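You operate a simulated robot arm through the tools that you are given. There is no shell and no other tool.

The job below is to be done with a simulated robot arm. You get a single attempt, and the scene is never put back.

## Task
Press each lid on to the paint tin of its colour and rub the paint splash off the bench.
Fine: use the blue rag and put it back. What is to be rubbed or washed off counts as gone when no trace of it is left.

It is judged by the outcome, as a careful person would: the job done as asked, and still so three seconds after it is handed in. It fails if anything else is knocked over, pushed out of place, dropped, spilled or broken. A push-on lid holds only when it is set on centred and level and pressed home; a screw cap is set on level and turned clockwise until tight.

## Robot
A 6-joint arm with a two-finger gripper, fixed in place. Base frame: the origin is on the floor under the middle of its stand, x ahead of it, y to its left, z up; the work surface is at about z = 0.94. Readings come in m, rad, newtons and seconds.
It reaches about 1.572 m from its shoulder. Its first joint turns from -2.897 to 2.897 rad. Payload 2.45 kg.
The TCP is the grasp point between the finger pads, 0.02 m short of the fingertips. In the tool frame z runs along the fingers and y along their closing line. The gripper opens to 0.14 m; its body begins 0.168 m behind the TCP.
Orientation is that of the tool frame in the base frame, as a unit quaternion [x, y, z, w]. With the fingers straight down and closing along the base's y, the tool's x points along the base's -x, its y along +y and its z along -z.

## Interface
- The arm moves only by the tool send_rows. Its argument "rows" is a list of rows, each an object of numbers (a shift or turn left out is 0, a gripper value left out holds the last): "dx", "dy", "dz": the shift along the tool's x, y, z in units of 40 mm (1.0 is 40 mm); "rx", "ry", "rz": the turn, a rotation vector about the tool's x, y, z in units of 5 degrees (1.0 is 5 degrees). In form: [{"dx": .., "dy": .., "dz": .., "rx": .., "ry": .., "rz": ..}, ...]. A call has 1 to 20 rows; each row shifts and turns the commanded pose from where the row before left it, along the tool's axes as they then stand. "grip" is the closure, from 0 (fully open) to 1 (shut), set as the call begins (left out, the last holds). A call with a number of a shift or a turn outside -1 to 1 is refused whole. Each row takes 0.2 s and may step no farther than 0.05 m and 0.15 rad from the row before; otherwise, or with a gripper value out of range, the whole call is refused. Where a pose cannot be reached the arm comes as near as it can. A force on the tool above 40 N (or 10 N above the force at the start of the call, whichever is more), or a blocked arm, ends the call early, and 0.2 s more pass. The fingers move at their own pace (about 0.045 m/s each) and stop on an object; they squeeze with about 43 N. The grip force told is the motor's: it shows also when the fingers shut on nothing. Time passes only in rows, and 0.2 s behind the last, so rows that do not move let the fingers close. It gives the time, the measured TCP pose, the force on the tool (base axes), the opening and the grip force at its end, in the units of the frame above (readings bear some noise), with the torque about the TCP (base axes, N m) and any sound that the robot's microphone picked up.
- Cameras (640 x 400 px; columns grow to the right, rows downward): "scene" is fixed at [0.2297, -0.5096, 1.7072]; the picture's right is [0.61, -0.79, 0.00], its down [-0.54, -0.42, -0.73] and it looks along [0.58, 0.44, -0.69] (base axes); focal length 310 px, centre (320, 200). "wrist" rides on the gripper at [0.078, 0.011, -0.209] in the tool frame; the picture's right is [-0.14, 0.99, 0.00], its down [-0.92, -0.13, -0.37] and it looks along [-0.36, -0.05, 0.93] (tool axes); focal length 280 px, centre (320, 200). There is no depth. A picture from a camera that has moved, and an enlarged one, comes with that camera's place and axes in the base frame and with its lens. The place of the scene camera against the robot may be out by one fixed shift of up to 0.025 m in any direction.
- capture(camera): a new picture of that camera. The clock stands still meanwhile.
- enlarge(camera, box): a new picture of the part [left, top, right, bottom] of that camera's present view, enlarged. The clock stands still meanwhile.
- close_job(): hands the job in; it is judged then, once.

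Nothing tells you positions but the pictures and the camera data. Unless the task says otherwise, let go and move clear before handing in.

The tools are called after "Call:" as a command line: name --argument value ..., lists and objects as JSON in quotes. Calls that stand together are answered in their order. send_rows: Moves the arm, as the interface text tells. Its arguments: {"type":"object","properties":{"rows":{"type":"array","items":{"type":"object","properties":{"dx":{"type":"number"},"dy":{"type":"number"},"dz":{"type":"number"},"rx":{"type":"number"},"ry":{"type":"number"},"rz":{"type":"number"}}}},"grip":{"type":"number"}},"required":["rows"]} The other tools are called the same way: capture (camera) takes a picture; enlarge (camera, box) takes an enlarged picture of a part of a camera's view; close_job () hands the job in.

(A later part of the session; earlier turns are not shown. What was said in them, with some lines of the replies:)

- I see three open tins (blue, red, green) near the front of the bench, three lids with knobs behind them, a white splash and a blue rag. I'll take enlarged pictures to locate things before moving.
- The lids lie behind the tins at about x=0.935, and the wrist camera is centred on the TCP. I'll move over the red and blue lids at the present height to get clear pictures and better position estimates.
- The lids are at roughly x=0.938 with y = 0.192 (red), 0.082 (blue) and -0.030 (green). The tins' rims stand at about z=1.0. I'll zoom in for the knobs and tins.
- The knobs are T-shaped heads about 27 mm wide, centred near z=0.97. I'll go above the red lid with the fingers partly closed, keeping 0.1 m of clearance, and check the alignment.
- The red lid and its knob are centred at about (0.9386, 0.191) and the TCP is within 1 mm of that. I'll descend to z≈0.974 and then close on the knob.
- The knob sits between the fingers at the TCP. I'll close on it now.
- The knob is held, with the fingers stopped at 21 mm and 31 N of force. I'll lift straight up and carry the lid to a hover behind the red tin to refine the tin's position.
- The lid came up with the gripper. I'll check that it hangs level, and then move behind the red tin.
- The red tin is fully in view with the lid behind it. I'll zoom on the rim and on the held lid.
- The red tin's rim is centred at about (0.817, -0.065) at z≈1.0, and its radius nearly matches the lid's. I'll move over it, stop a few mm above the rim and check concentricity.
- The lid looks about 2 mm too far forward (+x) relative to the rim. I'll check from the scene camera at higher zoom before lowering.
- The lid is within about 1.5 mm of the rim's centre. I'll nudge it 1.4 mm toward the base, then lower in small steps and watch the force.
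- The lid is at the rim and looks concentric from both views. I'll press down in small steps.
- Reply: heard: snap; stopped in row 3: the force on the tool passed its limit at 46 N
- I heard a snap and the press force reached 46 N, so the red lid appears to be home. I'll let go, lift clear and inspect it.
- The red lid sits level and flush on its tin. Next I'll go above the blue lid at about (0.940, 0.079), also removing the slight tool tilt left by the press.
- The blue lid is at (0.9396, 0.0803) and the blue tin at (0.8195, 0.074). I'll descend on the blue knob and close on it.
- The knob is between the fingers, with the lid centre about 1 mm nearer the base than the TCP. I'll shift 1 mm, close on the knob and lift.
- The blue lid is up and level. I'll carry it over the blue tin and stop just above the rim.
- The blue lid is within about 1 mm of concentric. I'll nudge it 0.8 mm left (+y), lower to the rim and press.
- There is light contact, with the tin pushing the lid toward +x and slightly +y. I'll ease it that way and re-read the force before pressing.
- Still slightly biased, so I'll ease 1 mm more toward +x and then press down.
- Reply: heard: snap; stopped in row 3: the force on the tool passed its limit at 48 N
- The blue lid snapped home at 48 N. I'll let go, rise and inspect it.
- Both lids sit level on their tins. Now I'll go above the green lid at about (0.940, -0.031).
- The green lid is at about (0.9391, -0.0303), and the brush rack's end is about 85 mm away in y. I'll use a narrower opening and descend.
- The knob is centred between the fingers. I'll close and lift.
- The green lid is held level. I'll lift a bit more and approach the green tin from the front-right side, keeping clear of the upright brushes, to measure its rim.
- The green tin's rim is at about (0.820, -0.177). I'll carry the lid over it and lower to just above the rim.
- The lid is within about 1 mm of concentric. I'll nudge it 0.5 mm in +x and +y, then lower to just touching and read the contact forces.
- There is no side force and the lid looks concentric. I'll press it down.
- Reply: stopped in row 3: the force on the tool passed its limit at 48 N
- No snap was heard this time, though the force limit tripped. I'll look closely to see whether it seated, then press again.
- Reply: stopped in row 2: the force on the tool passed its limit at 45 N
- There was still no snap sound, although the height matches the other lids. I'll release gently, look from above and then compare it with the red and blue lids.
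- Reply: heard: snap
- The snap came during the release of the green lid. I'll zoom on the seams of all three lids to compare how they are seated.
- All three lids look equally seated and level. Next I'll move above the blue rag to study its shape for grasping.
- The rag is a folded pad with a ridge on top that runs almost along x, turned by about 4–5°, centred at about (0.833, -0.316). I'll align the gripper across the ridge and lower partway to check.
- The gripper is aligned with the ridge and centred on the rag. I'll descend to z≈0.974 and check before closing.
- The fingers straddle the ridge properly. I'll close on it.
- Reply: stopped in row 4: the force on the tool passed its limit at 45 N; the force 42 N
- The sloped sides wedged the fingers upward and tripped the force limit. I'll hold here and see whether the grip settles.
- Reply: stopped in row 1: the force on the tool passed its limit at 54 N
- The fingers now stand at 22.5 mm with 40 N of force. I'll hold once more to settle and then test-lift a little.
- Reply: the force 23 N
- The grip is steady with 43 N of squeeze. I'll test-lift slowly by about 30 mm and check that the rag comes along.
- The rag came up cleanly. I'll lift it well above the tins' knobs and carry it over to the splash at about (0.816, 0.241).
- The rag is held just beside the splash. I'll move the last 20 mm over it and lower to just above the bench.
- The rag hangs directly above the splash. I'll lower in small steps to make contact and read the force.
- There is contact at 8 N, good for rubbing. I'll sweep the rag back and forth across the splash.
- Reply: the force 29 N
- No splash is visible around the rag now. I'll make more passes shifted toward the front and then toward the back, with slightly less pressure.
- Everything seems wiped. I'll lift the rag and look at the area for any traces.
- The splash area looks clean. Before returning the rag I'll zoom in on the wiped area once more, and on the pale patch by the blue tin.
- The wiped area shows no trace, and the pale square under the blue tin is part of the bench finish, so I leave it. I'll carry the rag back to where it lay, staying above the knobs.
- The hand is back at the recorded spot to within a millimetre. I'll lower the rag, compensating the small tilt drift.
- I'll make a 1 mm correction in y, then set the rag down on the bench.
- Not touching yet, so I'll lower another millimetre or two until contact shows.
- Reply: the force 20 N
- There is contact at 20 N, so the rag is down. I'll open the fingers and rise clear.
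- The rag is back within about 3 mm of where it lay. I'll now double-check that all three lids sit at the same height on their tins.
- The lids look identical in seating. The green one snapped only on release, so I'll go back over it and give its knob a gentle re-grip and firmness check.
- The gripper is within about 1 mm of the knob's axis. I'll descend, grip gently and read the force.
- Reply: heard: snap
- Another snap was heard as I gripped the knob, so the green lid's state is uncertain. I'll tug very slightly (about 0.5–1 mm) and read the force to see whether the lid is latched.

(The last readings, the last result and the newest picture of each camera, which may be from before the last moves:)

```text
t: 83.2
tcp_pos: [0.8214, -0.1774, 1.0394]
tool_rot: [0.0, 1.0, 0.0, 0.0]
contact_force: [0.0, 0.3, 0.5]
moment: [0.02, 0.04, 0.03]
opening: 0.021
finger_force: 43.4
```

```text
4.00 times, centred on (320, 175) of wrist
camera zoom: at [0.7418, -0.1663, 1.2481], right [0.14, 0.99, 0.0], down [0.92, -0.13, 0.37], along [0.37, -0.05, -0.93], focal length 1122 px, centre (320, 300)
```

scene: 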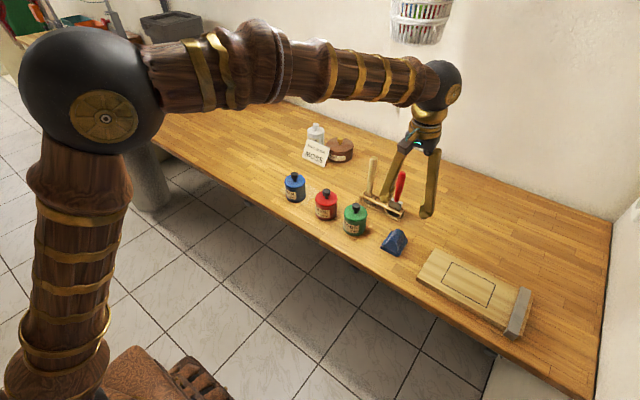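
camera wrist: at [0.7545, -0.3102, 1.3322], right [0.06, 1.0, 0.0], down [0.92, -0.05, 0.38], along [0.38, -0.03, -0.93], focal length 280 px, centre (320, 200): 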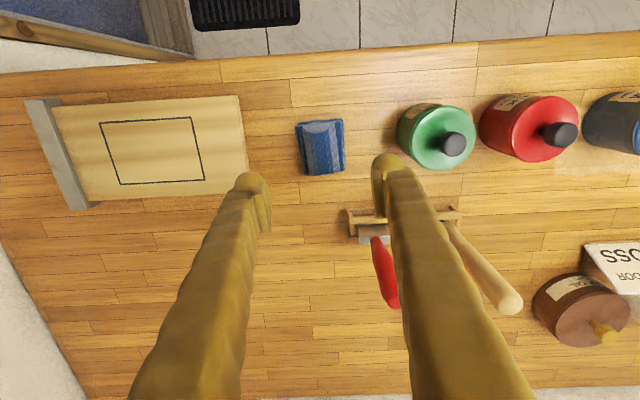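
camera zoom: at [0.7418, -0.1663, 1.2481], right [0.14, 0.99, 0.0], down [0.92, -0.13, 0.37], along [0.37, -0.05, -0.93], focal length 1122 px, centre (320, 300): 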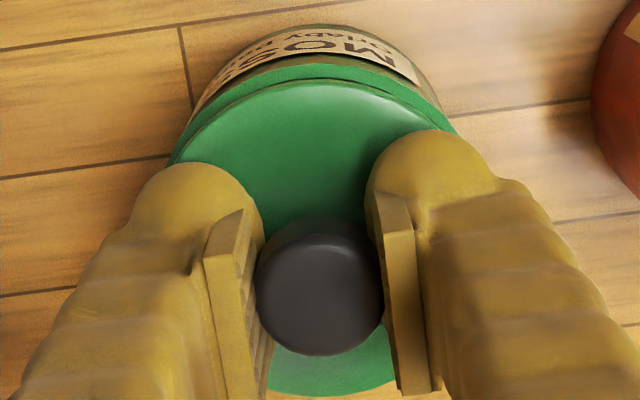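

The lid lifted free, so the green lid had not latched firmly. I'll realign it carefully before pressing again, starting with detailed views of lid versus rim.

Call:
enlarge --camera "wrist" --box '[270, 130, 310, 170]'

Call:
enlarge --camera "wrist" --box '[330, 130, 370, 170]'

Call:
enlarge --camera "wrist" --box '[300, 130, 340, 170]'

Call:
enlarge --camera "wrist" --box '[300, 190, 340, 230]'

Call:
enlarge --camera "scene" --box '[345, 205, 375, 225]'

```text
10.00 times, centred on (290, 150) of wrist
camera zoom: at [0.7418, -0.1663, 1.2481], right [0.14, 0.99, 0.0], down [0.92, -0.13, 0.37], along [0.37, -0.05, -0.93], focal length 2804 px, centre (620, 700)
```

zoom: 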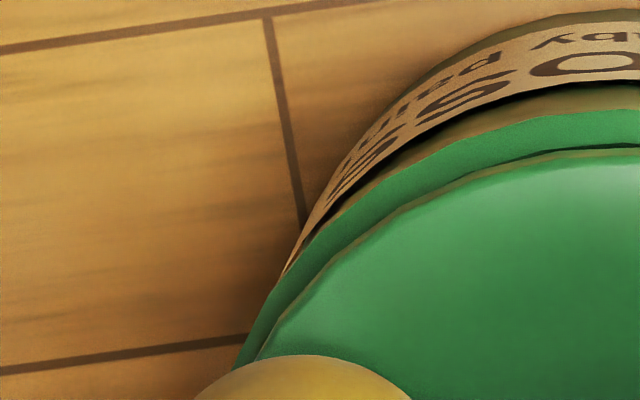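

```text
10.00 times, centred on (350, 150) of wrist
camera zoom: at [0.7418, -0.1663, 1.2481], right [0.14, 0.99, 0.0], down [0.92, -0.13, 0.37], along [0.37, -0.05, -0.93], focal length 2804 px, centre (20, 700)
```

zoom: 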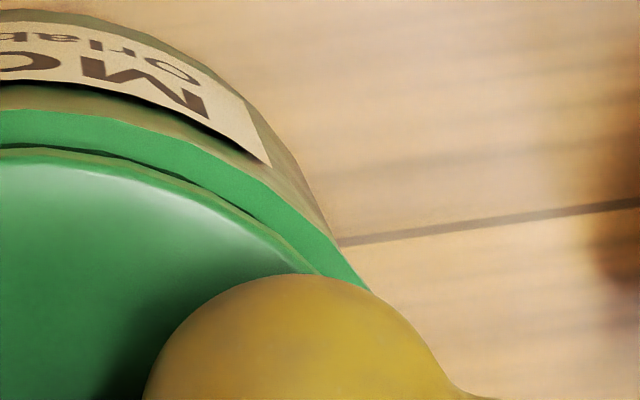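

```text
10.00 times, centred on (320, 150) of wrist
camera zoom: at [0.7418, -0.1663, 1.2481], right [0.14, 0.99, 0.0], down [0.92, -0.13, 0.37], along [0.37, -0.05, -0.93], focal length 2804 px, centre (320, 700)
```

zoom: 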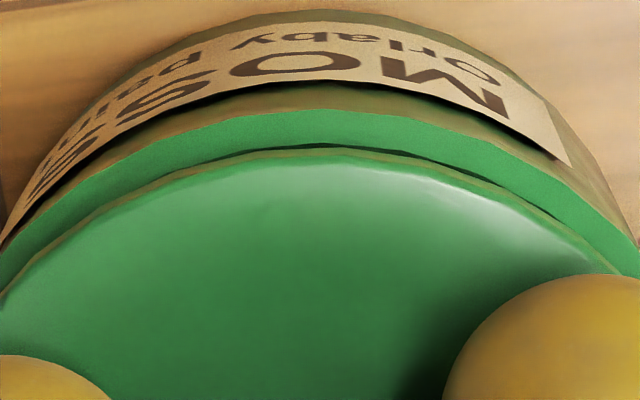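

```text
10.00 times, centred on (320, 210) of wrist
camera zoom: at [0.7418, -0.1663, 1.2481], right [0.14, 0.99, 0.0], down [0.92, -0.13, 0.37], along [0.37, -0.05, -0.93], focal length 2804 px, centre (320, 100)
```

zoom: 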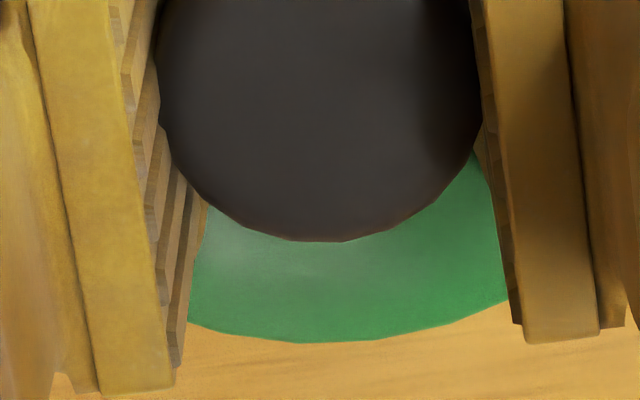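

```text
16.00 times, centred on (360, 215) of scene
camera zoom: at [0.2297, -0.5096, 1.7072], right [0.61, -0.79, 0.0], down [-0.54, -0.42, -0.73], along [0.58, 0.44, -0.69], focal length 4953 px, centre (-320, -40)
```

zoom: 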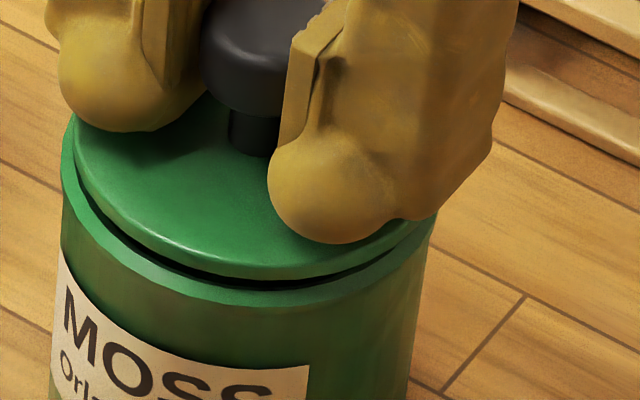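

The fits show the lid about 2 mm too far in +x and perhaps 0.8 mm in +y relative to the rim. I'll lift it slightly, shift it back and re-measure.

Call:
send_rows --rows '[{"dz": -0.05}, {"dx": 0.05, "dy": -0.02}, {}, {}]' --grip 1

Call:
enlarge --camera "wrist" --box '[270, 130, 310, 170]'

Call:
enlarge --camera "wrist" --box '[330, 130, 370, 170]'

Call:
enlarge --camera "wrist" --box '[300, 130, 340, 170]'

Call:
enlarge --camera "scene" --box '[342, 202, 372, 222]'

```text
t: 84.2
tcp_pos: [0.8199, -0.1786, 1.0409]
tool_rot: [-0.001, 1.0, 0.0, -0.001]
contact_force: [0.1, 0.0, -0.3]
moment: [0.03, -0.03, 0.01]
opening: 0.0208
finger_force: 42.6
```

```text
10.00 times, centred on (290, 150) of wrist
camera zoom: at [0.7397, -0.1672, 1.25], right [0.14, 0.99, 0.0], down [0.92, -0.13, 0.37], along [0.37, -0.05, -0.93], focal length 2804 px, centre (620, 700)
```

zoom: 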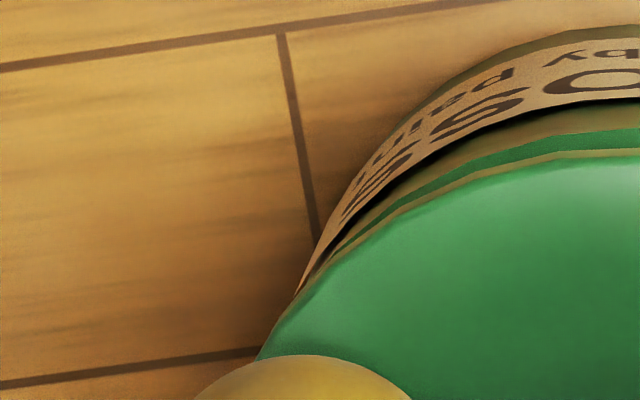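

```text
10.00 times, centred on (350, 150) of wrist
camera zoom: at [0.7397, -0.1672, 1.25], right [0.14, 0.99, 0.0], down [0.92, -0.13, 0.37], along [0.37, -0.05, -0.93], focal length 2804 px, centre (20, 700)
```

zoom: 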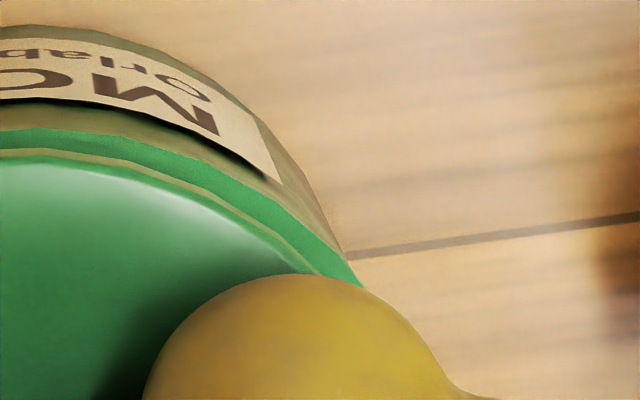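

```text
10.00 times, centred on (320, 150) of wrist
camera zoom: at [0.7397, -0.1672, 1.25], right [0.14, 0.99, 0.0], down [0.92, -0.13, 0.37], along [0.37, -0.05, -0.93], focal length 2804 px, centre (320, 700)
```

zoom: 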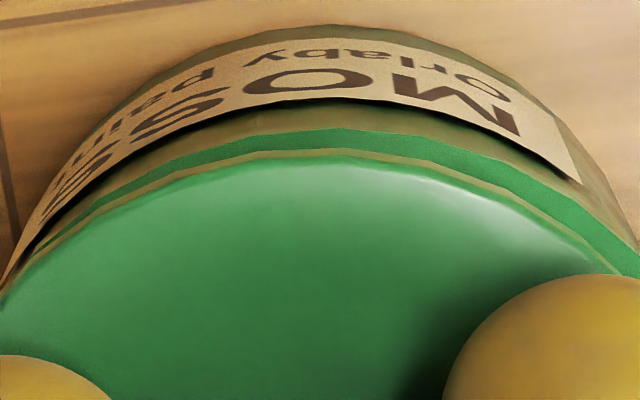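

```text
16.00 times, centred on (357, 212) of scene
camera zoom: at [0.2297, -0.5096, 1.7072], right [0.61, -0.79, 0.0], down [-0.54, -0.42, -0.73], along [0.58, 0.44, -0.69], focal length 4953 px, centre (-272, 8)
```

zoom: 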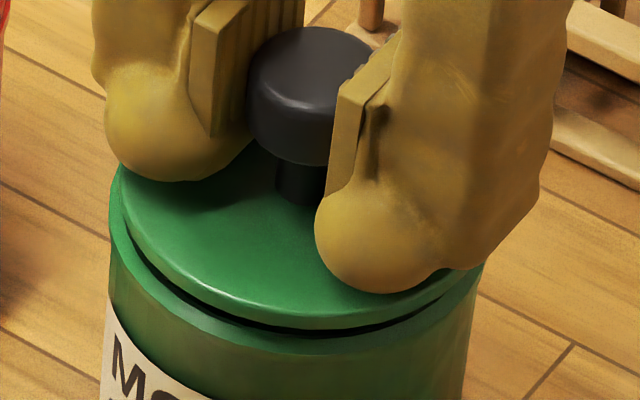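

The lid is now aligned in x, and the views disagree by about 1 mm in y, so I'll split the difference with +0.5 mm. Then I'll lower to light contact and read the side forces.

Call:
send_rows --rows '[{"dy": 0.013}, {"dz": 0.06}, {"dz": 0.04}, {}]' --grip 1

Call:
enlarge --camera "scene" --box '[342, 202, 372, 222]'

Call:
enlarge --camera "wrist" --box '[270, 130, 370, 230]'

```text
t: 85.2
tcp_pos: [0.8195, -0.1785, 1.037]
tool_rot: [0.001, 1.0, 0.0, 0.001]
contact_force: [0.4, -0.7, 0.3]
moment: [0.0, 0.0, 0.04]
opening: 0.0212
finger_force: 42.5
```

```text
16.00 times, centred on (357, 212) of scene
camera zoom: at [0.2297, -0.5096, 1.7072], right [0.61, -0.79, 0.0], down [-0.54, -0.42, -0.73], along [0.58, 0.44, -0.69], focal length 4953 px, centre (-272, 8)
```

zoom: 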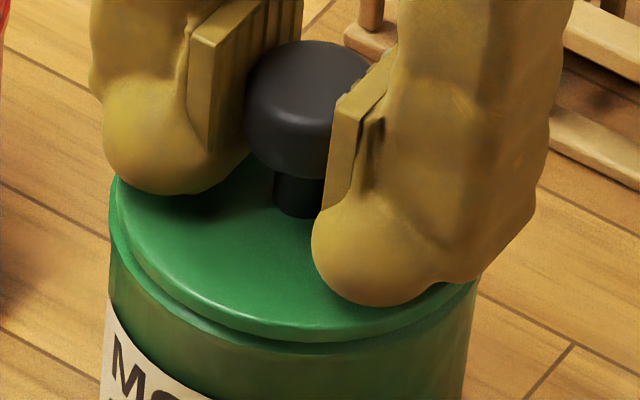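

```text
4.00 times, centred on (320, 180) of wrist
camera zoom: at [0.7398, -0.1669, 1.246], right [0.14, 0.99, 0.0], down [0.92, -0.13, 0.37], along [0.37, -0.05, -0.93], focal length 1122 px, centre (320, 280)
```

zoom: 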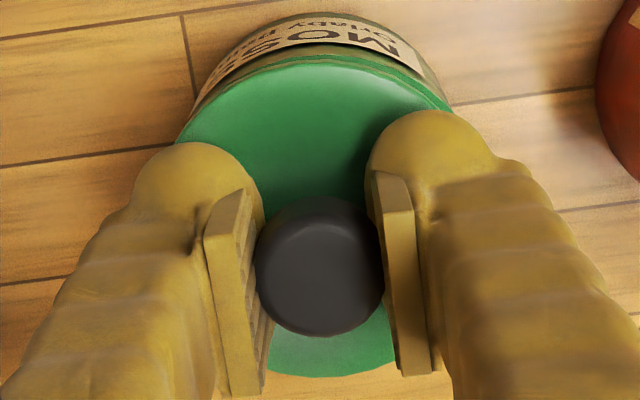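

Nearly touching. I'll lower by about 1.5 mm more to find first contact and read the force direction.

Call:
send_rows --rows '[{"dz": 0.02}, {"dz": 0.015}, {}]' --grip 1

Call:
enlarge --camera "scene" --box '[342, 202, 372, 222]'

Call:
enlarge --camera "wrist" --box '[270, 130, 310, 170]'

Call:
enlarge --camera "wrist" --box '[330, 130, 370, 170]'

```text
t: 86.0
tcp_pos: [0.8193, -0.1779, 1.0355]
tool_rot: [0.0, 1.0, 0.001, -0.001]
contact_force: [-0.5, 0.0, -0.3]
moment: [0.02, 0.0, 0.02]
opening: 0.0209
finger_force: 42.9
```

```text
16.00 times, centred on (357, 212) of scene
camera zoom: at [0.2297, -0.5096, 1.7072], right [0.61, -0.79, 0.0], down [-0.54, -0.42, -0.73], along [0.58, 0.44, -0.69], focal length 4953 px, centre (-272, 8)
```

zoom: 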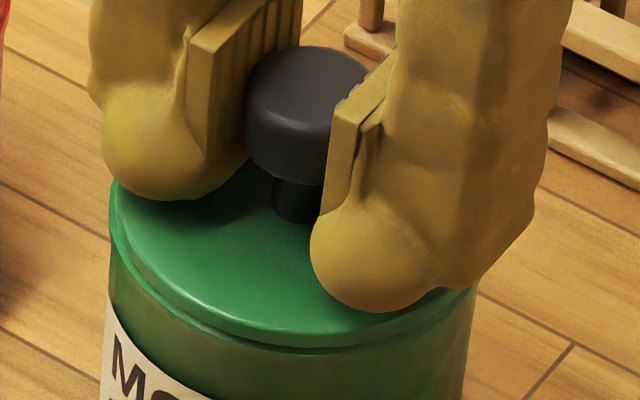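

```text
10.00 times, centred on (290, 150) of wrist
camera zoom: at [0.7398, -0.1667, 1.2445], right [0.14, 0.99, 0.0], down [0.92, -0.13, 0.37], along [0.37, -0.05, -0.93], focal length 2804 px, centre (620, 700)
```

zoom: 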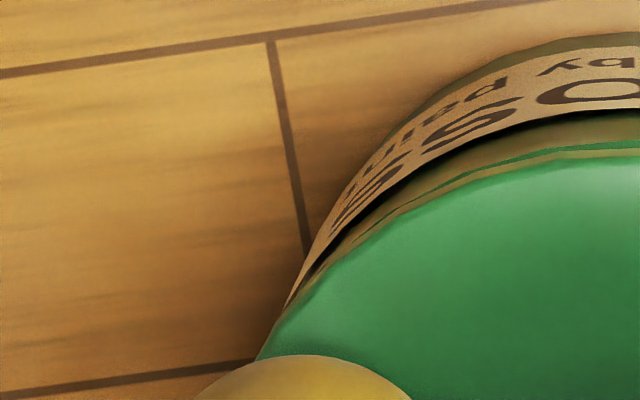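

```text
10.00 times, centred on (350, 150) of wrist
camera zoom: at [0.7398, -0.1667, 1.2445], right [0.14, 0.99, 0.0], down [0.92, -0.13, 0.37], along [0.37, -0.05, -0.93], focal length 2804 px, centre (20, 700)
```

zoom: 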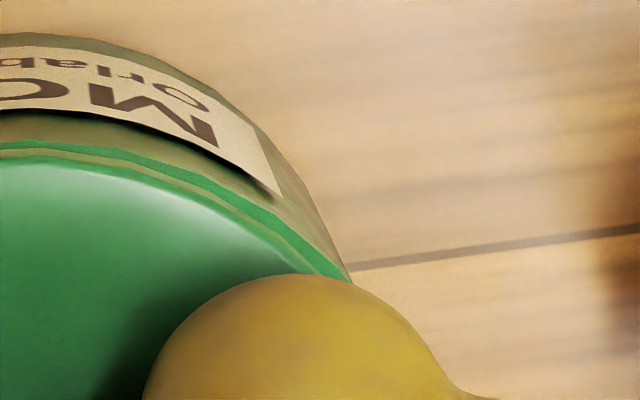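

From the close wrist view the rim shows about 25 px on the right and none on the left, so the lid is about 1 mm too far toward -y. I'll shift +0.9 mm in y and recheck.

Call:
send_rows --rows '[{"dx": -0.005, "dy": 0.022}, {}, {}]' --grip 1

Call:
enlarge --camera "wrist" --box '[270, 130, 310, 170]'

Call:
enlarge --camera "wrist" --box '[330, 130, 370, 170]'

Call:
enlarge --camera "wrist" --box '[300, 130, 340, 170]'

Call:
enlarge --camera "scene" --box '[360, 205, 375, 225]'

Call:
enlarge --camera "scene" --box '[340, 200, 360, 225]'

```text
t: 86.8
tcp_pos: [0.8194, -0.1768, 1.0361]
tool_rot: [-0.001, 1.0, 0.001, 0.001]
contact_force: [0.5, 0.0, -0.5]
moment: [0.03, 0.01, 0.01]
opening: 0.0207
finger_force: 43.1
```

```text
10.00 times, centred on (290, 150) of wrist
camera zoom: at [0.74, -0.1658, 1.2446], right [0.14, 0.99, 0.0], down [0.92, -0.13, 0.37], along [0.37, -0.05, -0.93], focal length 2804 px, centre (620, 700)
```

zoom: 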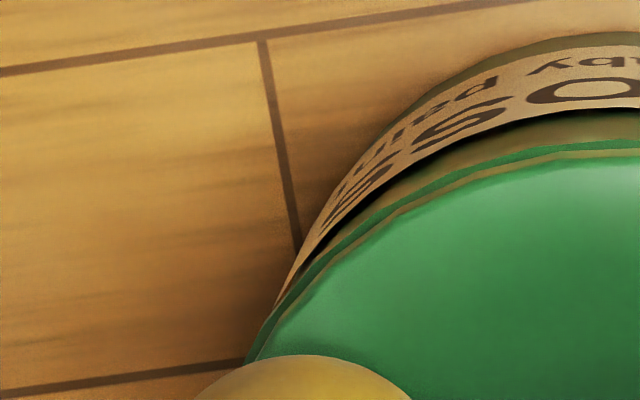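

```text
10.00 times, centred on (350, 150) of wrist
camera zoom: at [0.74, -0.1658, 1.2446], right [0.14, 0.99, 0.0], down [0.92, -0.13, 0.37], along [0.37, -0.05, -0.93], focal length 2804 px, centre (20, 700)
```

zoom: 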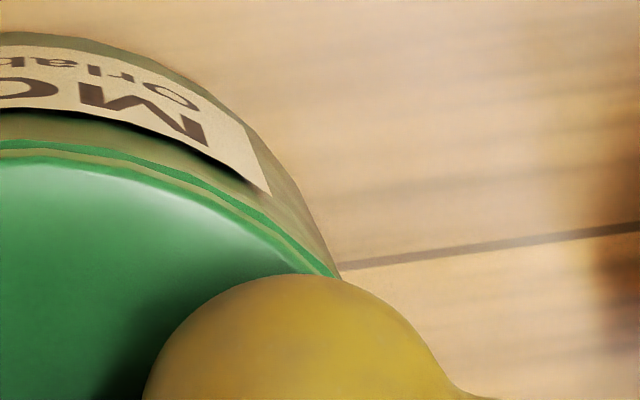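

```text
10.00 times, centred on (320, 150) of wrist
camera zoom: at [0.74, -0.1658, 1.2446], right [0.14, 0.99, 0.0], down [0.92, -0.13, 0.37], along [0.37, -0.05, -0.93], focal length 2804 px, centre (320, 700)
```

zoom: 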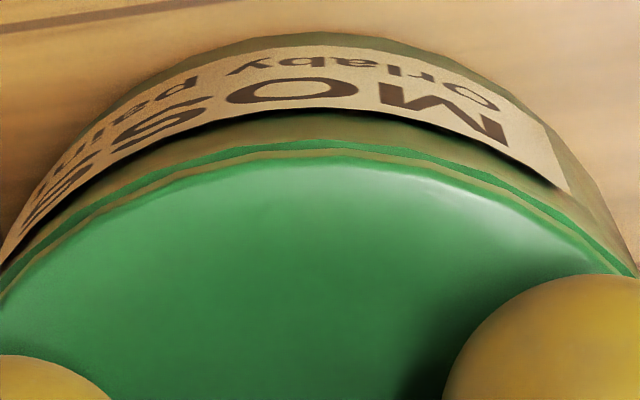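

```text
16.00 times, centred on (368, 215) of scene
camera zoom: at [0.2297, -0.5096, 1.7072], right [0.61, -0.79, 0.0], down [-0.54, -0.42, -0.73], along [0.58, 0.44, -0.69], focal length 4953 px, centre (-440, -40)
```

zoom: 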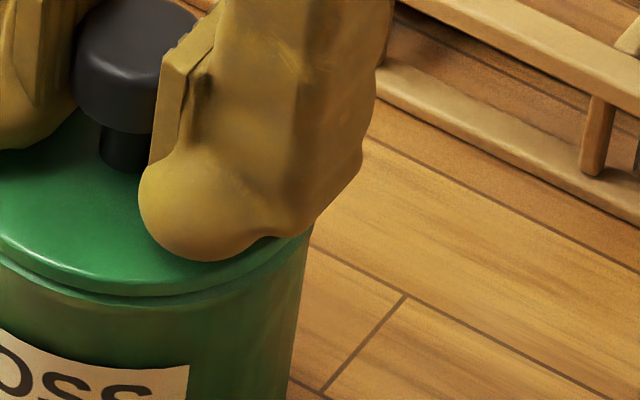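

```text
16.00 times, centred on (350, 212) of scene
camera zoom: at [0.2297, -0.5096, 1.7072], right [0.61, -0.79, 0.0], down [-0.54, -0.42, -0.73], along [0.58, 0.44, -0.69], focal length 4953 px, centre (-160, 0)
```

zoom: 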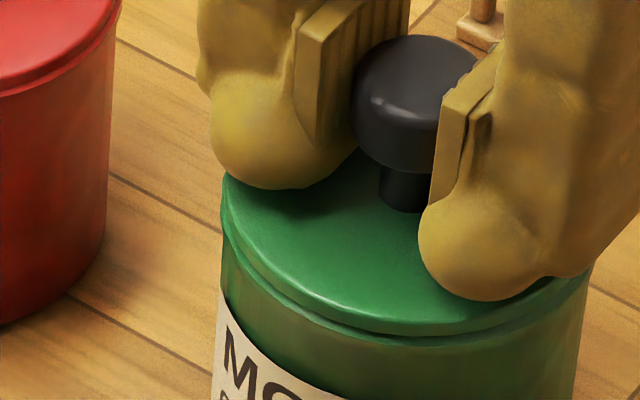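

The rim now shows evenly on both sides and at the top, so the lid is concentric. I'll press it down.

Call:
send_rows --rows '[{"dz": 0.05}, {"dz": 0.05}, {"dz": 0.05}, {"dz": 0.05}, {"dz": 0.05}, {"dz": 0.05}, {"dz": 0.05}]' --grip 1

Call:
enlarge --camera "scene" --box '[340, 200, 372, 225]'

Call:
enlarge --camera "wrist" --box '[300, 130, 340, 170]'

```text
t: 87.7
tcp_pos: [0.8191, -0.1766, 1.0332]
tool_rot: [0.001, 1.0, 0.0, 0.001]
contact_force: [-1.3, 0.4, 5.9]
moment: [0.03, 0.18, 0.01]
opening: 0.0208
finger_force: 43.4
stopped in row 4: the force on the tool passed its limit at 47 N (the readings are from after the stop); the commanded pose is now the measured one
```

```text
16.00 times, centred on (356, 212) of scene
camera zoom: at [0.2297, -0.5096, 1.7072], right [0.61, -0.79, 0.0], down [-0.54, -0.42, -0.73], along [0.58, 0.44, -0.69], focal length 4953 px, centre (-256, 0)
```

zoom: 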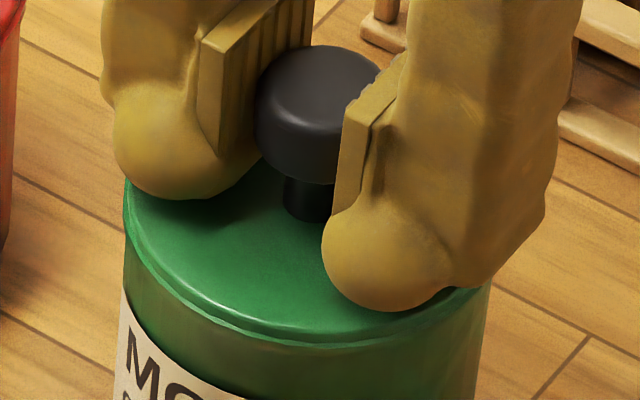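

```text
10.00 times, centred on (320, 150) of wrist
camera zoom: at [0.7394, -0.1657, 1.2415], right [0.14, 0.99, 0.0], down [0.92, -0.13, 0.37], along [0.37, -0.05, -0.93], focal length 2804 px, centre (320, 700)
```

zoom: 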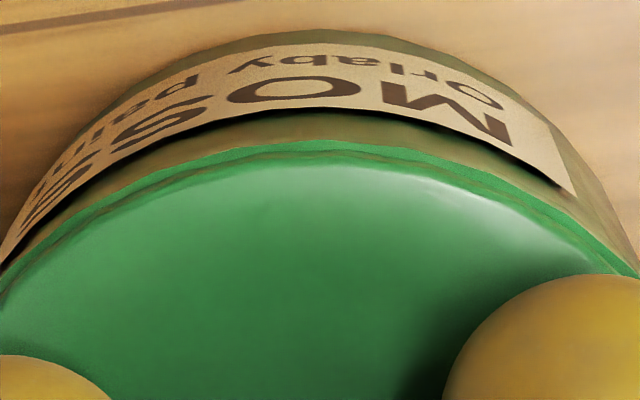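

No snap was heard. I'll tug upward in tiny steps to see whether it latched.

Call:
send_rows --rows '[{"dz": -0.012}, {}]' --grip 1

Call:
send_rows --rows '[{"dz": -0.012}, {}]' --grip 1

Call:
send_rows --rows '[{"dz": -0.012}, {}]' --grip 1

```text
t: 88.2
tcp_pos: [0.8181, -0.1777, 1.0323]
tool_rot: [0.0, 1.0, 0.0, 0.002]
contact_force: [1.5, -0.3, 4.6]
moment: [-0.04, 0.08, 0.05]
opening: 0.0208
finger_force: 43.4
```

```text
t: 88.8
tcp_pos: [0.8201, -0.1771, 1.0326]
tool_rot: [0.0, 1.0, 0.0, 0.002]
contact_force: [-0.3, 0.0, -0.7]
moment: [0.03, 0.01, 0.01]
opening: 0.0207
finger_force: 42.8
```

```text
t: 89.5
tcp_pos: [0.819, -0.1782, 1.0331]
tool_rot: [0.0, 1.0, -0.001, 0.002]
contact_force: [0.6, 0.5, -0.9]
moment: [0.01, -0.01, 0.02]
opening: 0.0207
finger_force: 43.3
```

It is still not latched. I'll press again from this concentric position with a firmer, quicker push.

Call:
send_rows --rows '[{"dz": 0.12}, {"dz": 0.12}, {"dz": 0.12}, {"dz": 0.12}]' --grip 1

Call:
enlarge --camera "scene" --box '[340, 200, 372, 225]'

Call:
enlarge --camera "wrist" --box '[270, 130, 370, 230]'

```text
t: 89.9
tcp_pos: [0.8203, -0.1781, 1.0335]
tool_rot: [0.0, 1.0, 0.0, 0.003]
contact_force: [-1.1, 0.9, 6.5]
moment: [0.05, 0.24, -0.02]
opening: 0.021
finger_force: 42.7
stopped in row 2: the force on the tool passed its limit at 52 N (the readings are from after the stop); the commanded pose is now the measured one
```

```text
16.00 times, centred on (356, 212) of scene
camera zoom: at [0.2297, -0.5096, 1.7072], right [0.61, -0.79, 0.0], down [-0.54, -0.42, -0.73], along [0.58, 0.44, -0.69], focal length 4953 px, centre (-256, 0)
```

zoom: 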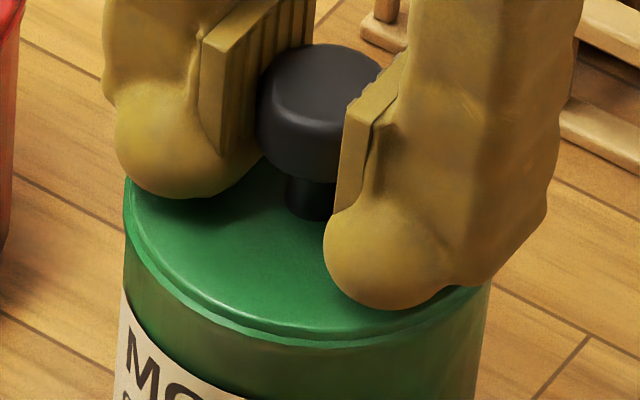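

```text
4.00 times, centred on (320, 180) of wrist
camera zoom: at [0.7392, -0.1656, 1.2413], right [0.14, 0.99, 0.0], down [0.92, -0.13, 0.38], along [0.37, -0.05, -0.93], focal length 1122 px, centre (320, 280)
```

zoom: 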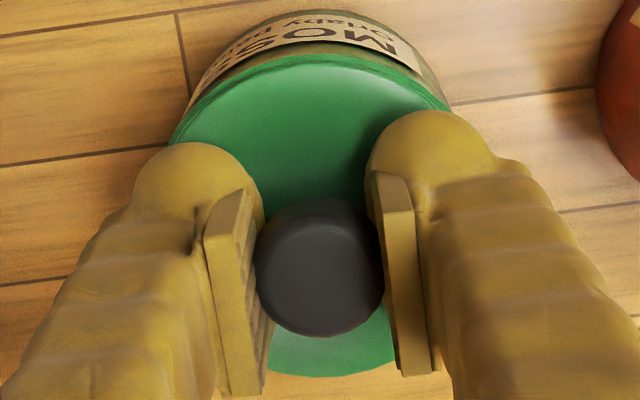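

Still no snap at 52 N with the lid held in the fingers. I'll let go so the lid can settle freely on the rim, check it, and then press on top of the knob with closed fingers.

Call:
send_rows --rows '[{"dz": -0.02}, {}]' --grip 1

Call:
send_rows --rows '[{}, {}, {}]' --grip 0.7

Call:
send_rows --rows '[{"dz": -0.3}, {"dz": -0.6}, {"dz": -0.8, "ry": 0.05}, {}]'

Call:
enlarge --camera "scene" --box '[340, 192, 372, 220]'

Call:
enlarge --camera "wrist" --box '[270, 110, 370, 200]'

```text
t: 90.5
tcp_pos: [0.8197, -0.1769, 1.0332]
tool_rot: [-0.001, 1.0, 0.0, 0.003]
contact_force: [-0.4, 0.5, -0.6]
moment: [0.01, 0.04, 0.04]
opening: 0.021
finger_force: 42.7
```

```text
t: 91.3
tcp_pos: [0.8193, -0.1775, 1.0327]
tool_rot: [-0.001, 1.0, 0.001, 0.003]
contact_force: [0.6, 0.1, 2.6]
moment: [-0.03, -0.04, -0.04]
opening: 0.043
finger_force: 0.6
heard: snap
```

```text
t: 92.3
tcp_pos: [0.8208, -0.1762, 1.1017]
tool_rot: [0.0, 1.0, -0.001, 0.001]
contact_force: [-0.3, -0.6, -0.4]
moment: [-0.05, -0.04, 0.02]
opening: 0.0418
finger_force: 0.0
```

```text
14.29 times, centred on (356, 206) of scene
camera zoom: at [0.2297, -0.5096, 1.7072], right [0.61, -0.79, 0.0], down [-0.54, -0.42, -0.73], along [0.58, 0.44, -0.69], focal length 4422 px, centre (-194, 114)
```

zoom: 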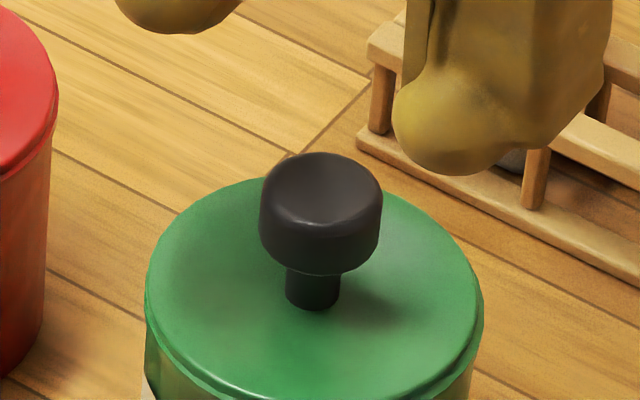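

```text
4.44 times, centred on (320, 155) of wrist
camera zoom: at [0.7402, -0.1651, 1.3103], right [0.14, 0.99, 0.0], down [0.92, -0.13, 0.37], along [0.37, -0.05, -0.93], focal length 1246 px, centre (320, 400)
```

zoom: 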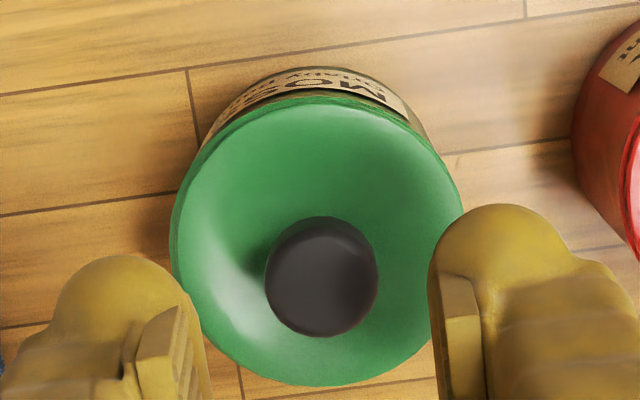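

A snap came again as I released. The lid now sits level and concentric. I'll close the empty fingers, centre over the knob and press straight down on its top.

Call:
send_rows --rows '[{"dx": -0.0375, "dy": -0.022}, {}, {}, {}, {}]' --grip 1

Call:
enlarge --camera "scene" --box '[330, 175, 380, 225]'

Call:
enlarge --camera "wrist" --box '[260, 110, 380, 230]'

```text
t: 93.5
tcp_pos: [0.8211, -0.1778, 1.1012]
tool_rot: [0.0, 1.0, 0.0, 0.001]
contact_force: [-0.5, 0.4, 0.1]
moment: [-0.02, 0.0, 0.03]
opening: 0.0
finger_force: 29.6
```

```text
8.00 times, centred on (355, 200) of scene
camera zoom: at [0.2297, -0.5096, 1.7072], right [0.61, -0.79, 0.0], down [-0.54, -0.42, -0.73], along [0.58, 0.44, -0.69], focal length 2476 px, centre (40, 200)
```

zoom: 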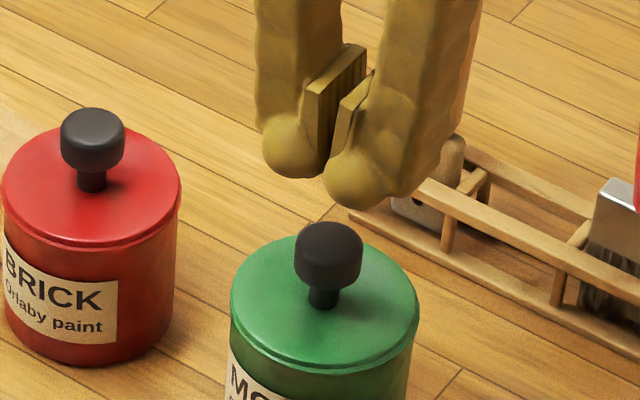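

```text
3.33 times, centred on (320, 170) of wrist
camera zoom: at [0.7415, -0.1661, 1.3101], right [0.14, 0.99, 0.0], down [0.92, -0.13, 0.37], along [0.37, -0.05, -0.93], focal length 935 px, centre (320, 300)
```

zoom: 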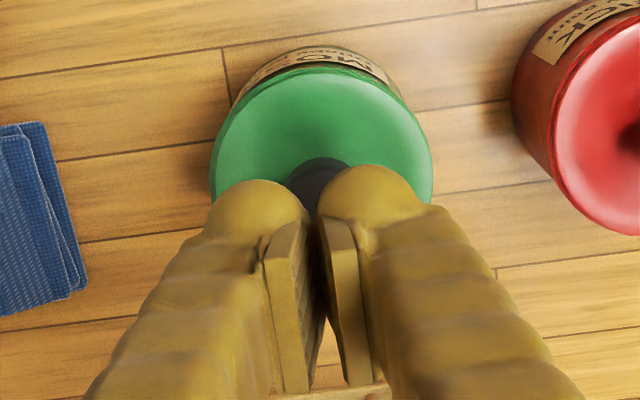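

The ball-shaped fingertips sit about 11 mm toward the base from the TCP, so I'll shift the hand +11 mm in x to centre them over the knob. Then I'll come down partway and check.

Call:
send_rows --rows '[{"dx": -0.14}, {"dx": -0.14}, {"dz": 0.3}, {"dz": 0.2}, {}]' --grip 1

Call:
enlarge --camera "scene" --box '[335, 185, 375, 225]'

Call:
enlarge --camera "wrist" --box '[270, 110, 370, 210]'

```text
t: 94.7
tcp_pos: [0.8322, -0.1782, 1.0814]
tool_rot: [0.0, 1.0, 0.0, 0.001]
contact_force: [-0.1, -0.9, 0.7]
moment: [-0.01, -0.03, 0.02]
opening: 0.0
finger_force: 29.1
```

```text
10.00 times, centred on (355, 205) of scene
camera zoom: at [0.2297, -0.5096, 1.7072], right [0.61, -0.79, 0.0], down [-0.54, -0.42, -0.73], along [0.58, 0.44, -0.69], focal length 3096 px, centre (-30, 150)
```

zoom: 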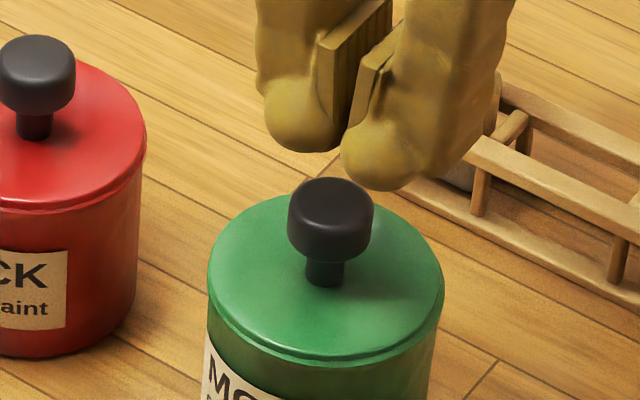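

```text
4.00 times, centred on (320, 160) of wrist
camera zoom: at [0.7527, -0.1663, 1.2899], right [0.14, 0.99, 0.0], down [0.92, -0.13, 0.37], along [0.37, -0.05, -0.93], focal length 1122 px, centre (320, 360)
```

zoom: 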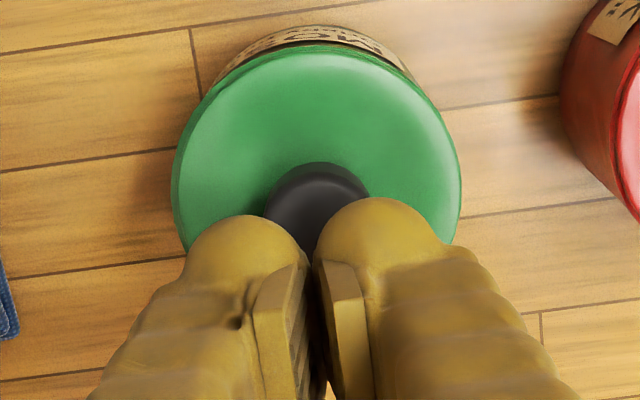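

The fingertips are centred above the knob in both views. I'll descend in 2 mm steps until they press on it.

Call:
send_rows --rows '[{"dz": 0.05}, {"dz": 0.05}, {"dz": 0.05}, {"dz": 0.05}, {"dz": 0.05}]' --grip 1

Call:
enlarge --camera "scene" --box '[335, 185, 375, 225]'

```text
t: 95.9
tcp_pos: [0.8324, -0.1772, 1.071]
tool_rot: [-0.001, 1.0, 0.001, 0.001]
contact_force: [-0.4, -0.7, -1.3]
moment: [0.02, -0.04, 0.01]
opening: 0.0003
finger_force: 29.6
```

```text
10.00 times, centred on (355, 205) of scene
camera zoom: at [0.2297, -0.5096, 1.7072], right [0.61, -0.79, 0.0], down [-0.54, -0.42, -0.73], along [0.58, 0.44, -0.69], focal length 3096 px, centre (-30, 150)
```

zoom: 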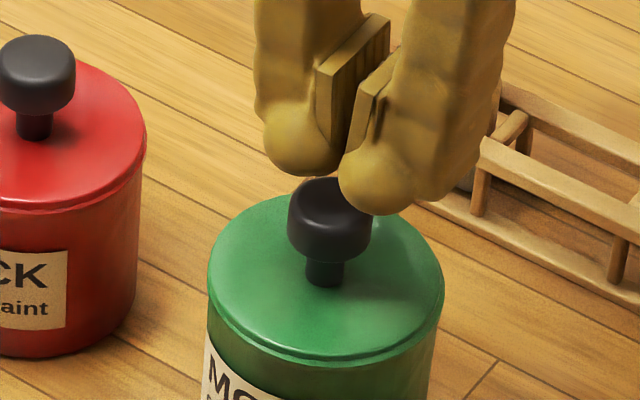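

Call:
send_rows --rows '[{"dz": 0.04}, {"dz": 0.04}, {"dz": 0.04}, {"dz": 0.04}, {"dz": 0.04}]' --grip 1

Call:
enlarge --camera "scene" --box '[335, 185, 375, 225]'

Call:
enlarge --camera "wrist" --box '[270, 110, 370, 210]'

```text
t: 97.1
tcp_pos: [0.8324, -0.1786, 1.0624]
tool_rot: [0.001, 1.0, 0.0, 0.001]
contact_force: [-0.7, -0.7, -1.0]
moment: [0.01, 0.0, 0.01]
opening: 0.0
finger_force: 29.4
```

```text
10.00 times, centred on (355, 205) of scene
camera zoom: at [0.2297, -0.5096, 1.7072], right [0.61, -0.79, 0.0], down [-0.54, -0.42, -0.73], along [0.58, 0.44, -0.69], focal length 3096 px, centre (-30, 150)
```

zoom: 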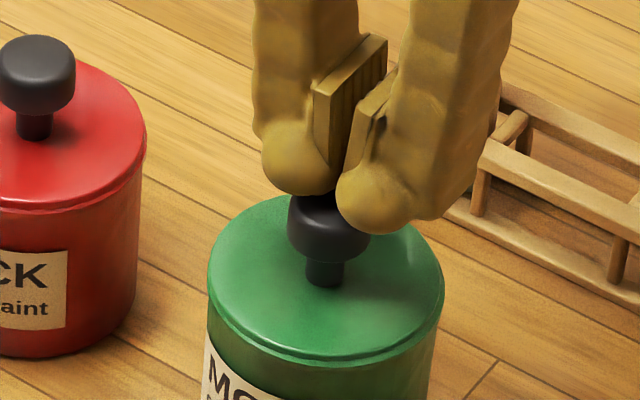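

```text
4.00 times, centred on (320, 160) of wrist
camera zoom: at [0.7528, -0.1664, 1.272], right [0.14, 0.99, 0.0], down [0.92, -0.13, 0.37], along [0.37, -0.05, -0.93], focal length 1122 px, centre (320, 360)
```

zoom: 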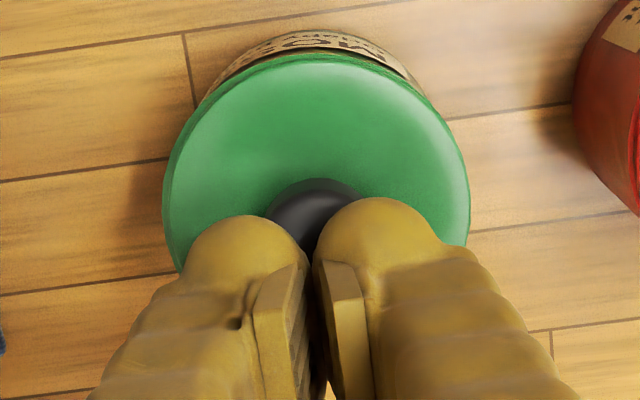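

Call:
send_rows --rows '[{"dz": 0.03}, {"dz": 0.03}, {"dz": 0.03}, {"dz": 0.03}, {"dz": 0.03}, {"dz": 0.03}]' --grip 1

Call:
enlarge --camera "scene" --box '[335, 185, 375, 225]'

Call:
enlarge --camera "wrist" --box '[270, 110, 370, 210]'

```text
t: 98.0
tcp_pos: [0.832, -0.1786, 1.0627]
tool_rot: [0.001, 1.0, -0.001, 0.003]
contact_force: [-3.1, 0.1, 8.1]
moment: [0.0, 0.11, 0.01]
opening: 0.0062
finger_force: 29.3
stopped in row 4: the force on the tool passed its limit at 43 N (the readings are from after the stop); the commanded pose is now the measured one
```

```text
10.00 times, centred on (355, 205) of scene
camera zoom: at [0.2297, -0.5096, 1.7072], right [0.61, -0.79, 0.0], down [-0.54, -0.42, -0.73], along [0.58, 0.44, -0.69], focal length 3096 px, centre (-30, 150)
```

zoom: 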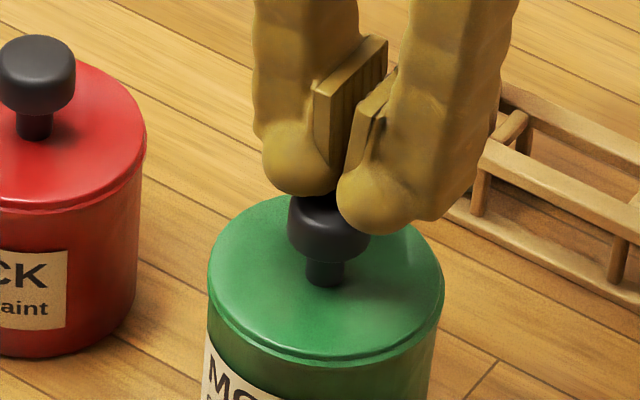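

```text
4.00 times, centred on (320, 160) of wrist
camera zoom: at [0.7523, -0.1662, 1.2713], right [0.14, 0.99, 0.0], down [0.92, -0.13, 0.37], along [0.37, -0.05, -0.93], focal length 1122 px, centre (320, 360)
```

zoom: 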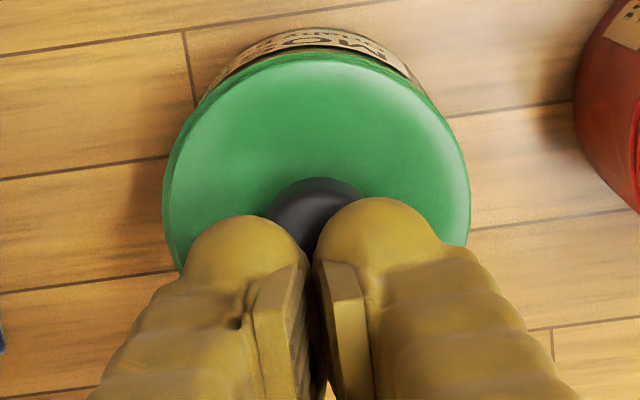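

No snap came from 43 N on the knob top and nothing moved, which suggests the lid is already home since the last snap. I'll back off and compare the seams of all three lids closely.

Call:
send_rows --rows '[{"dz": -0.2}, {"dz": -0.6}, {"dz": -0.9}, {"dz": -0.9, "ry": 0.04}, {}]' --grip 1

Call:
enlarge --camera "scene" --box '[344, 208, 366, 222]'

Call:
enlarge --camera "scene" --box '[315, 194, 337, 208]'

Call:
enlarge --camera "scene" --box '[284, 178, 306, 192]'

Call:
enlarge --camera "wrist" --box '[250, 70, 390, 190]'

```text
t: 99.2
tcp_pos: [0.8327, -0.1777, 1.1656]
tool_rot: [0.0, 1.0, 0.0, 0.001]
contact_force: [-0.3, 0.0, 0.7]
moment: [0.0, -0.02, -0.01]
opening: 0.0
finger_force: 28.7
```

```text
16.00 times, centred on (355, 215) of scene
camera zoom: at [0.2297, -0.5096, 1.7072], right [0.61, -0.79, 0.0], down [-0.54, -0.42, -0.73], along [0.58, 0.44, -0.69], focal length 4953 px, centre (-240, -40)
```

zoom: 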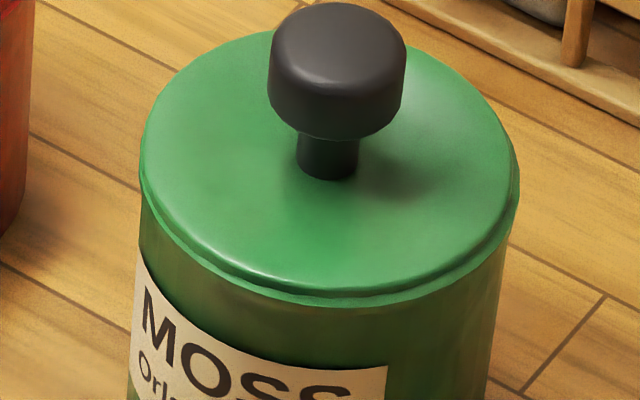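

```text
16.00 times, centred on (326, 201) of scene
camera zoom: at [0.2297, -0.5096, 1.7072], right [0.61, -0.79, 0.0], down [-0.54, -0.42, -0.73], along [0.58, 0.44, -0.69], focal length 4953 px, centre (224, 184)
```

zoom: 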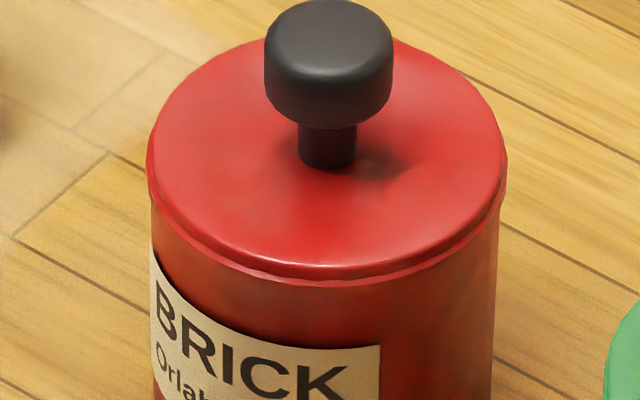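

```text
16.00 times, centred on (295, 185) of scene
camera zoom: at [0.2297, -0.5096, 1.7072], right [0.61, -0.79, 0.0], down [-0.54, -0.42, -0.73], along [0.58, 0.44, -0.69], focal length 4953 px, centre (720, 440)
```

zoom: 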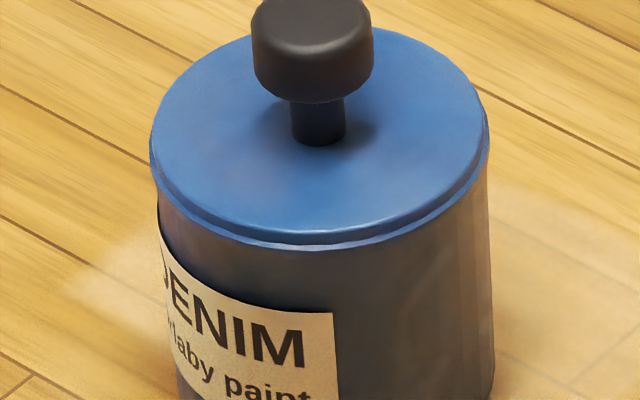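

```text
3.33 times, centred on (320, 130) of wrist
camera zoom: at [0.7529, -0.1657, 1.3751], right [0.14, 0.99, 0.0], down [0.92, -0.13, 0.37], along [0.37, -0.05, -0.93], focal length 935 px, centre (320, 433)
```

zoom: 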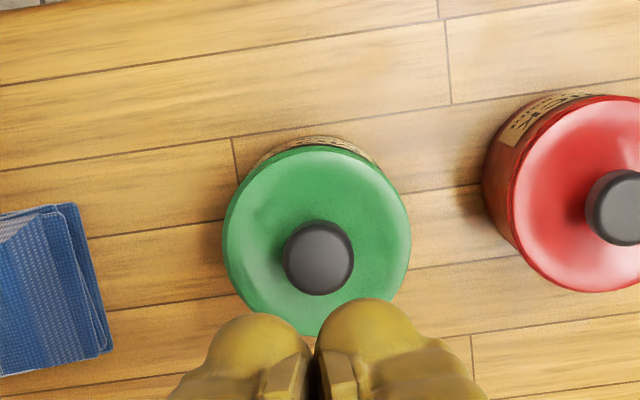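

All three seams look the same and level. I'll raise the arm clear, open the gripper and take a last look at the whole bench.

Call:
send_rows --rows '[{"dz": -0.8}, {"dz": -0.8}, {"dx": 0.2, "dy": 0.8}, {"dx": 0.2, "dy": 0.8}, {"dy": 0.8}, {"dy": 0.8}, {}, {}, {}]' --grip 0

Call:
capture --camera "scene"

Call:
capture --camera "wrist"

Call:
enlarge --camera "scene" --box '[230, 110, 430, 270]'

```text
t: 101.2
tcp_pos: [0.8158, -0.0496, 1.2284]
tool_rot: [0.0, 1.0, -0.001, 0.001]
contact_force: [0.4, -0.2, 0.4]
moment: [-0.02, -0.02, 0.0]
opening: 0.1401
finger_force: 0.1
```

```text
taken
```

scene: 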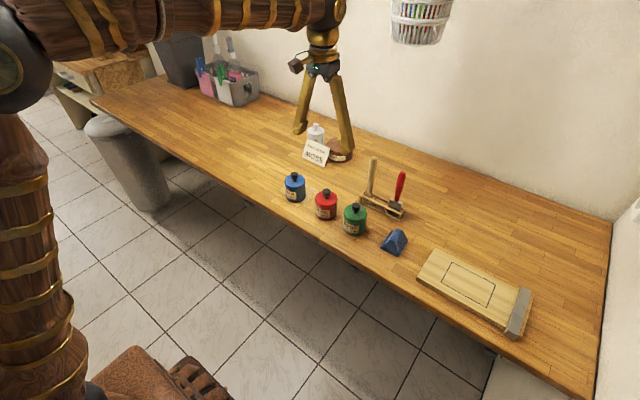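

```text
taken
camera wrist: at [0.7363, -0.0383, 1.4381], right [0.14, 0.99, 0.0], down [0.92, -0.13, 0.37], along [0.37, -0.05, -0.93], focal length 280 px, centre (320, 200)
```

wrist: 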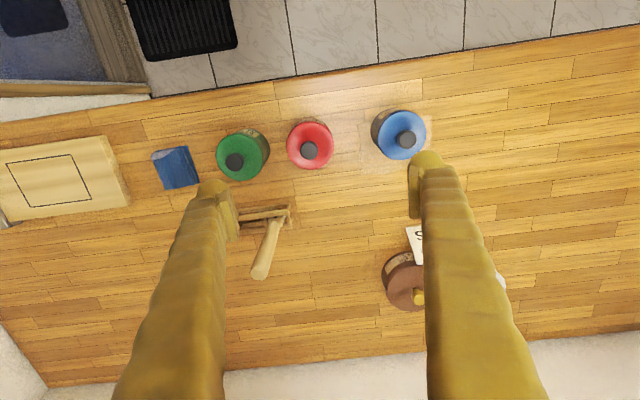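

```text
2.50 times, centred on (330, 190) of scene
camera zoom: at [0.2297, -0.5096, 1.7072], right [0.61, -0.79, 0.0], down [-0.54, -0.42, -0.73], along [0.58, 0.44, -0.69], focal length 774 px, centre (295, 225)
```

zoom: 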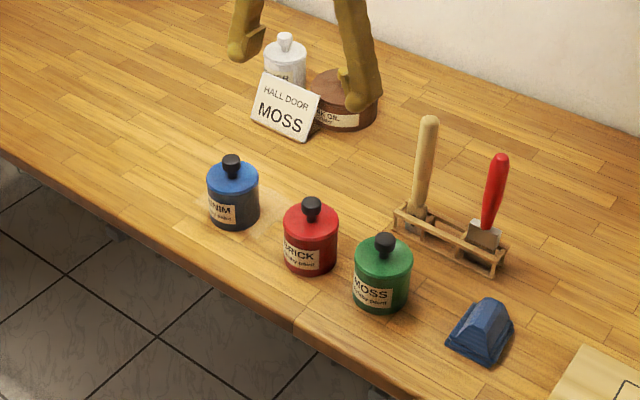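

I see all three tins wearing their lids, the splash gone, the rag back in its place, and everything else where it was. The arm is clear, so I'm handing in the job.

Call:
close_job

```text
The job is handed in.
```

I've handed the job in. The blue and red lids are on and the splash is gone, but the green lid is less certain.

- **Red and blue lids:** each snapped on during the press. Both look centred and level.
- **Green lid:** it didn't snap while I pressed it. It snapped when I let go, then came loose when I gripped the knob again to check it. After I realigned and pressed it again, it snapped as I released it. A final 43 N push on the knob moved nothing, and its seam matches the other two. I did not tug it again, so its hold isn't proven.
- **Splash:** I rubbed it with the blue rag, and no trace shows in either camera. There is still a pale square under the blue tin. It was there at the start, and I took it to be part of the bench.
- **Rag:** it is back within about 3 mm of where it lay.

Nothing else on the bench looks moved in the last pictures. The gripper is open and clear.
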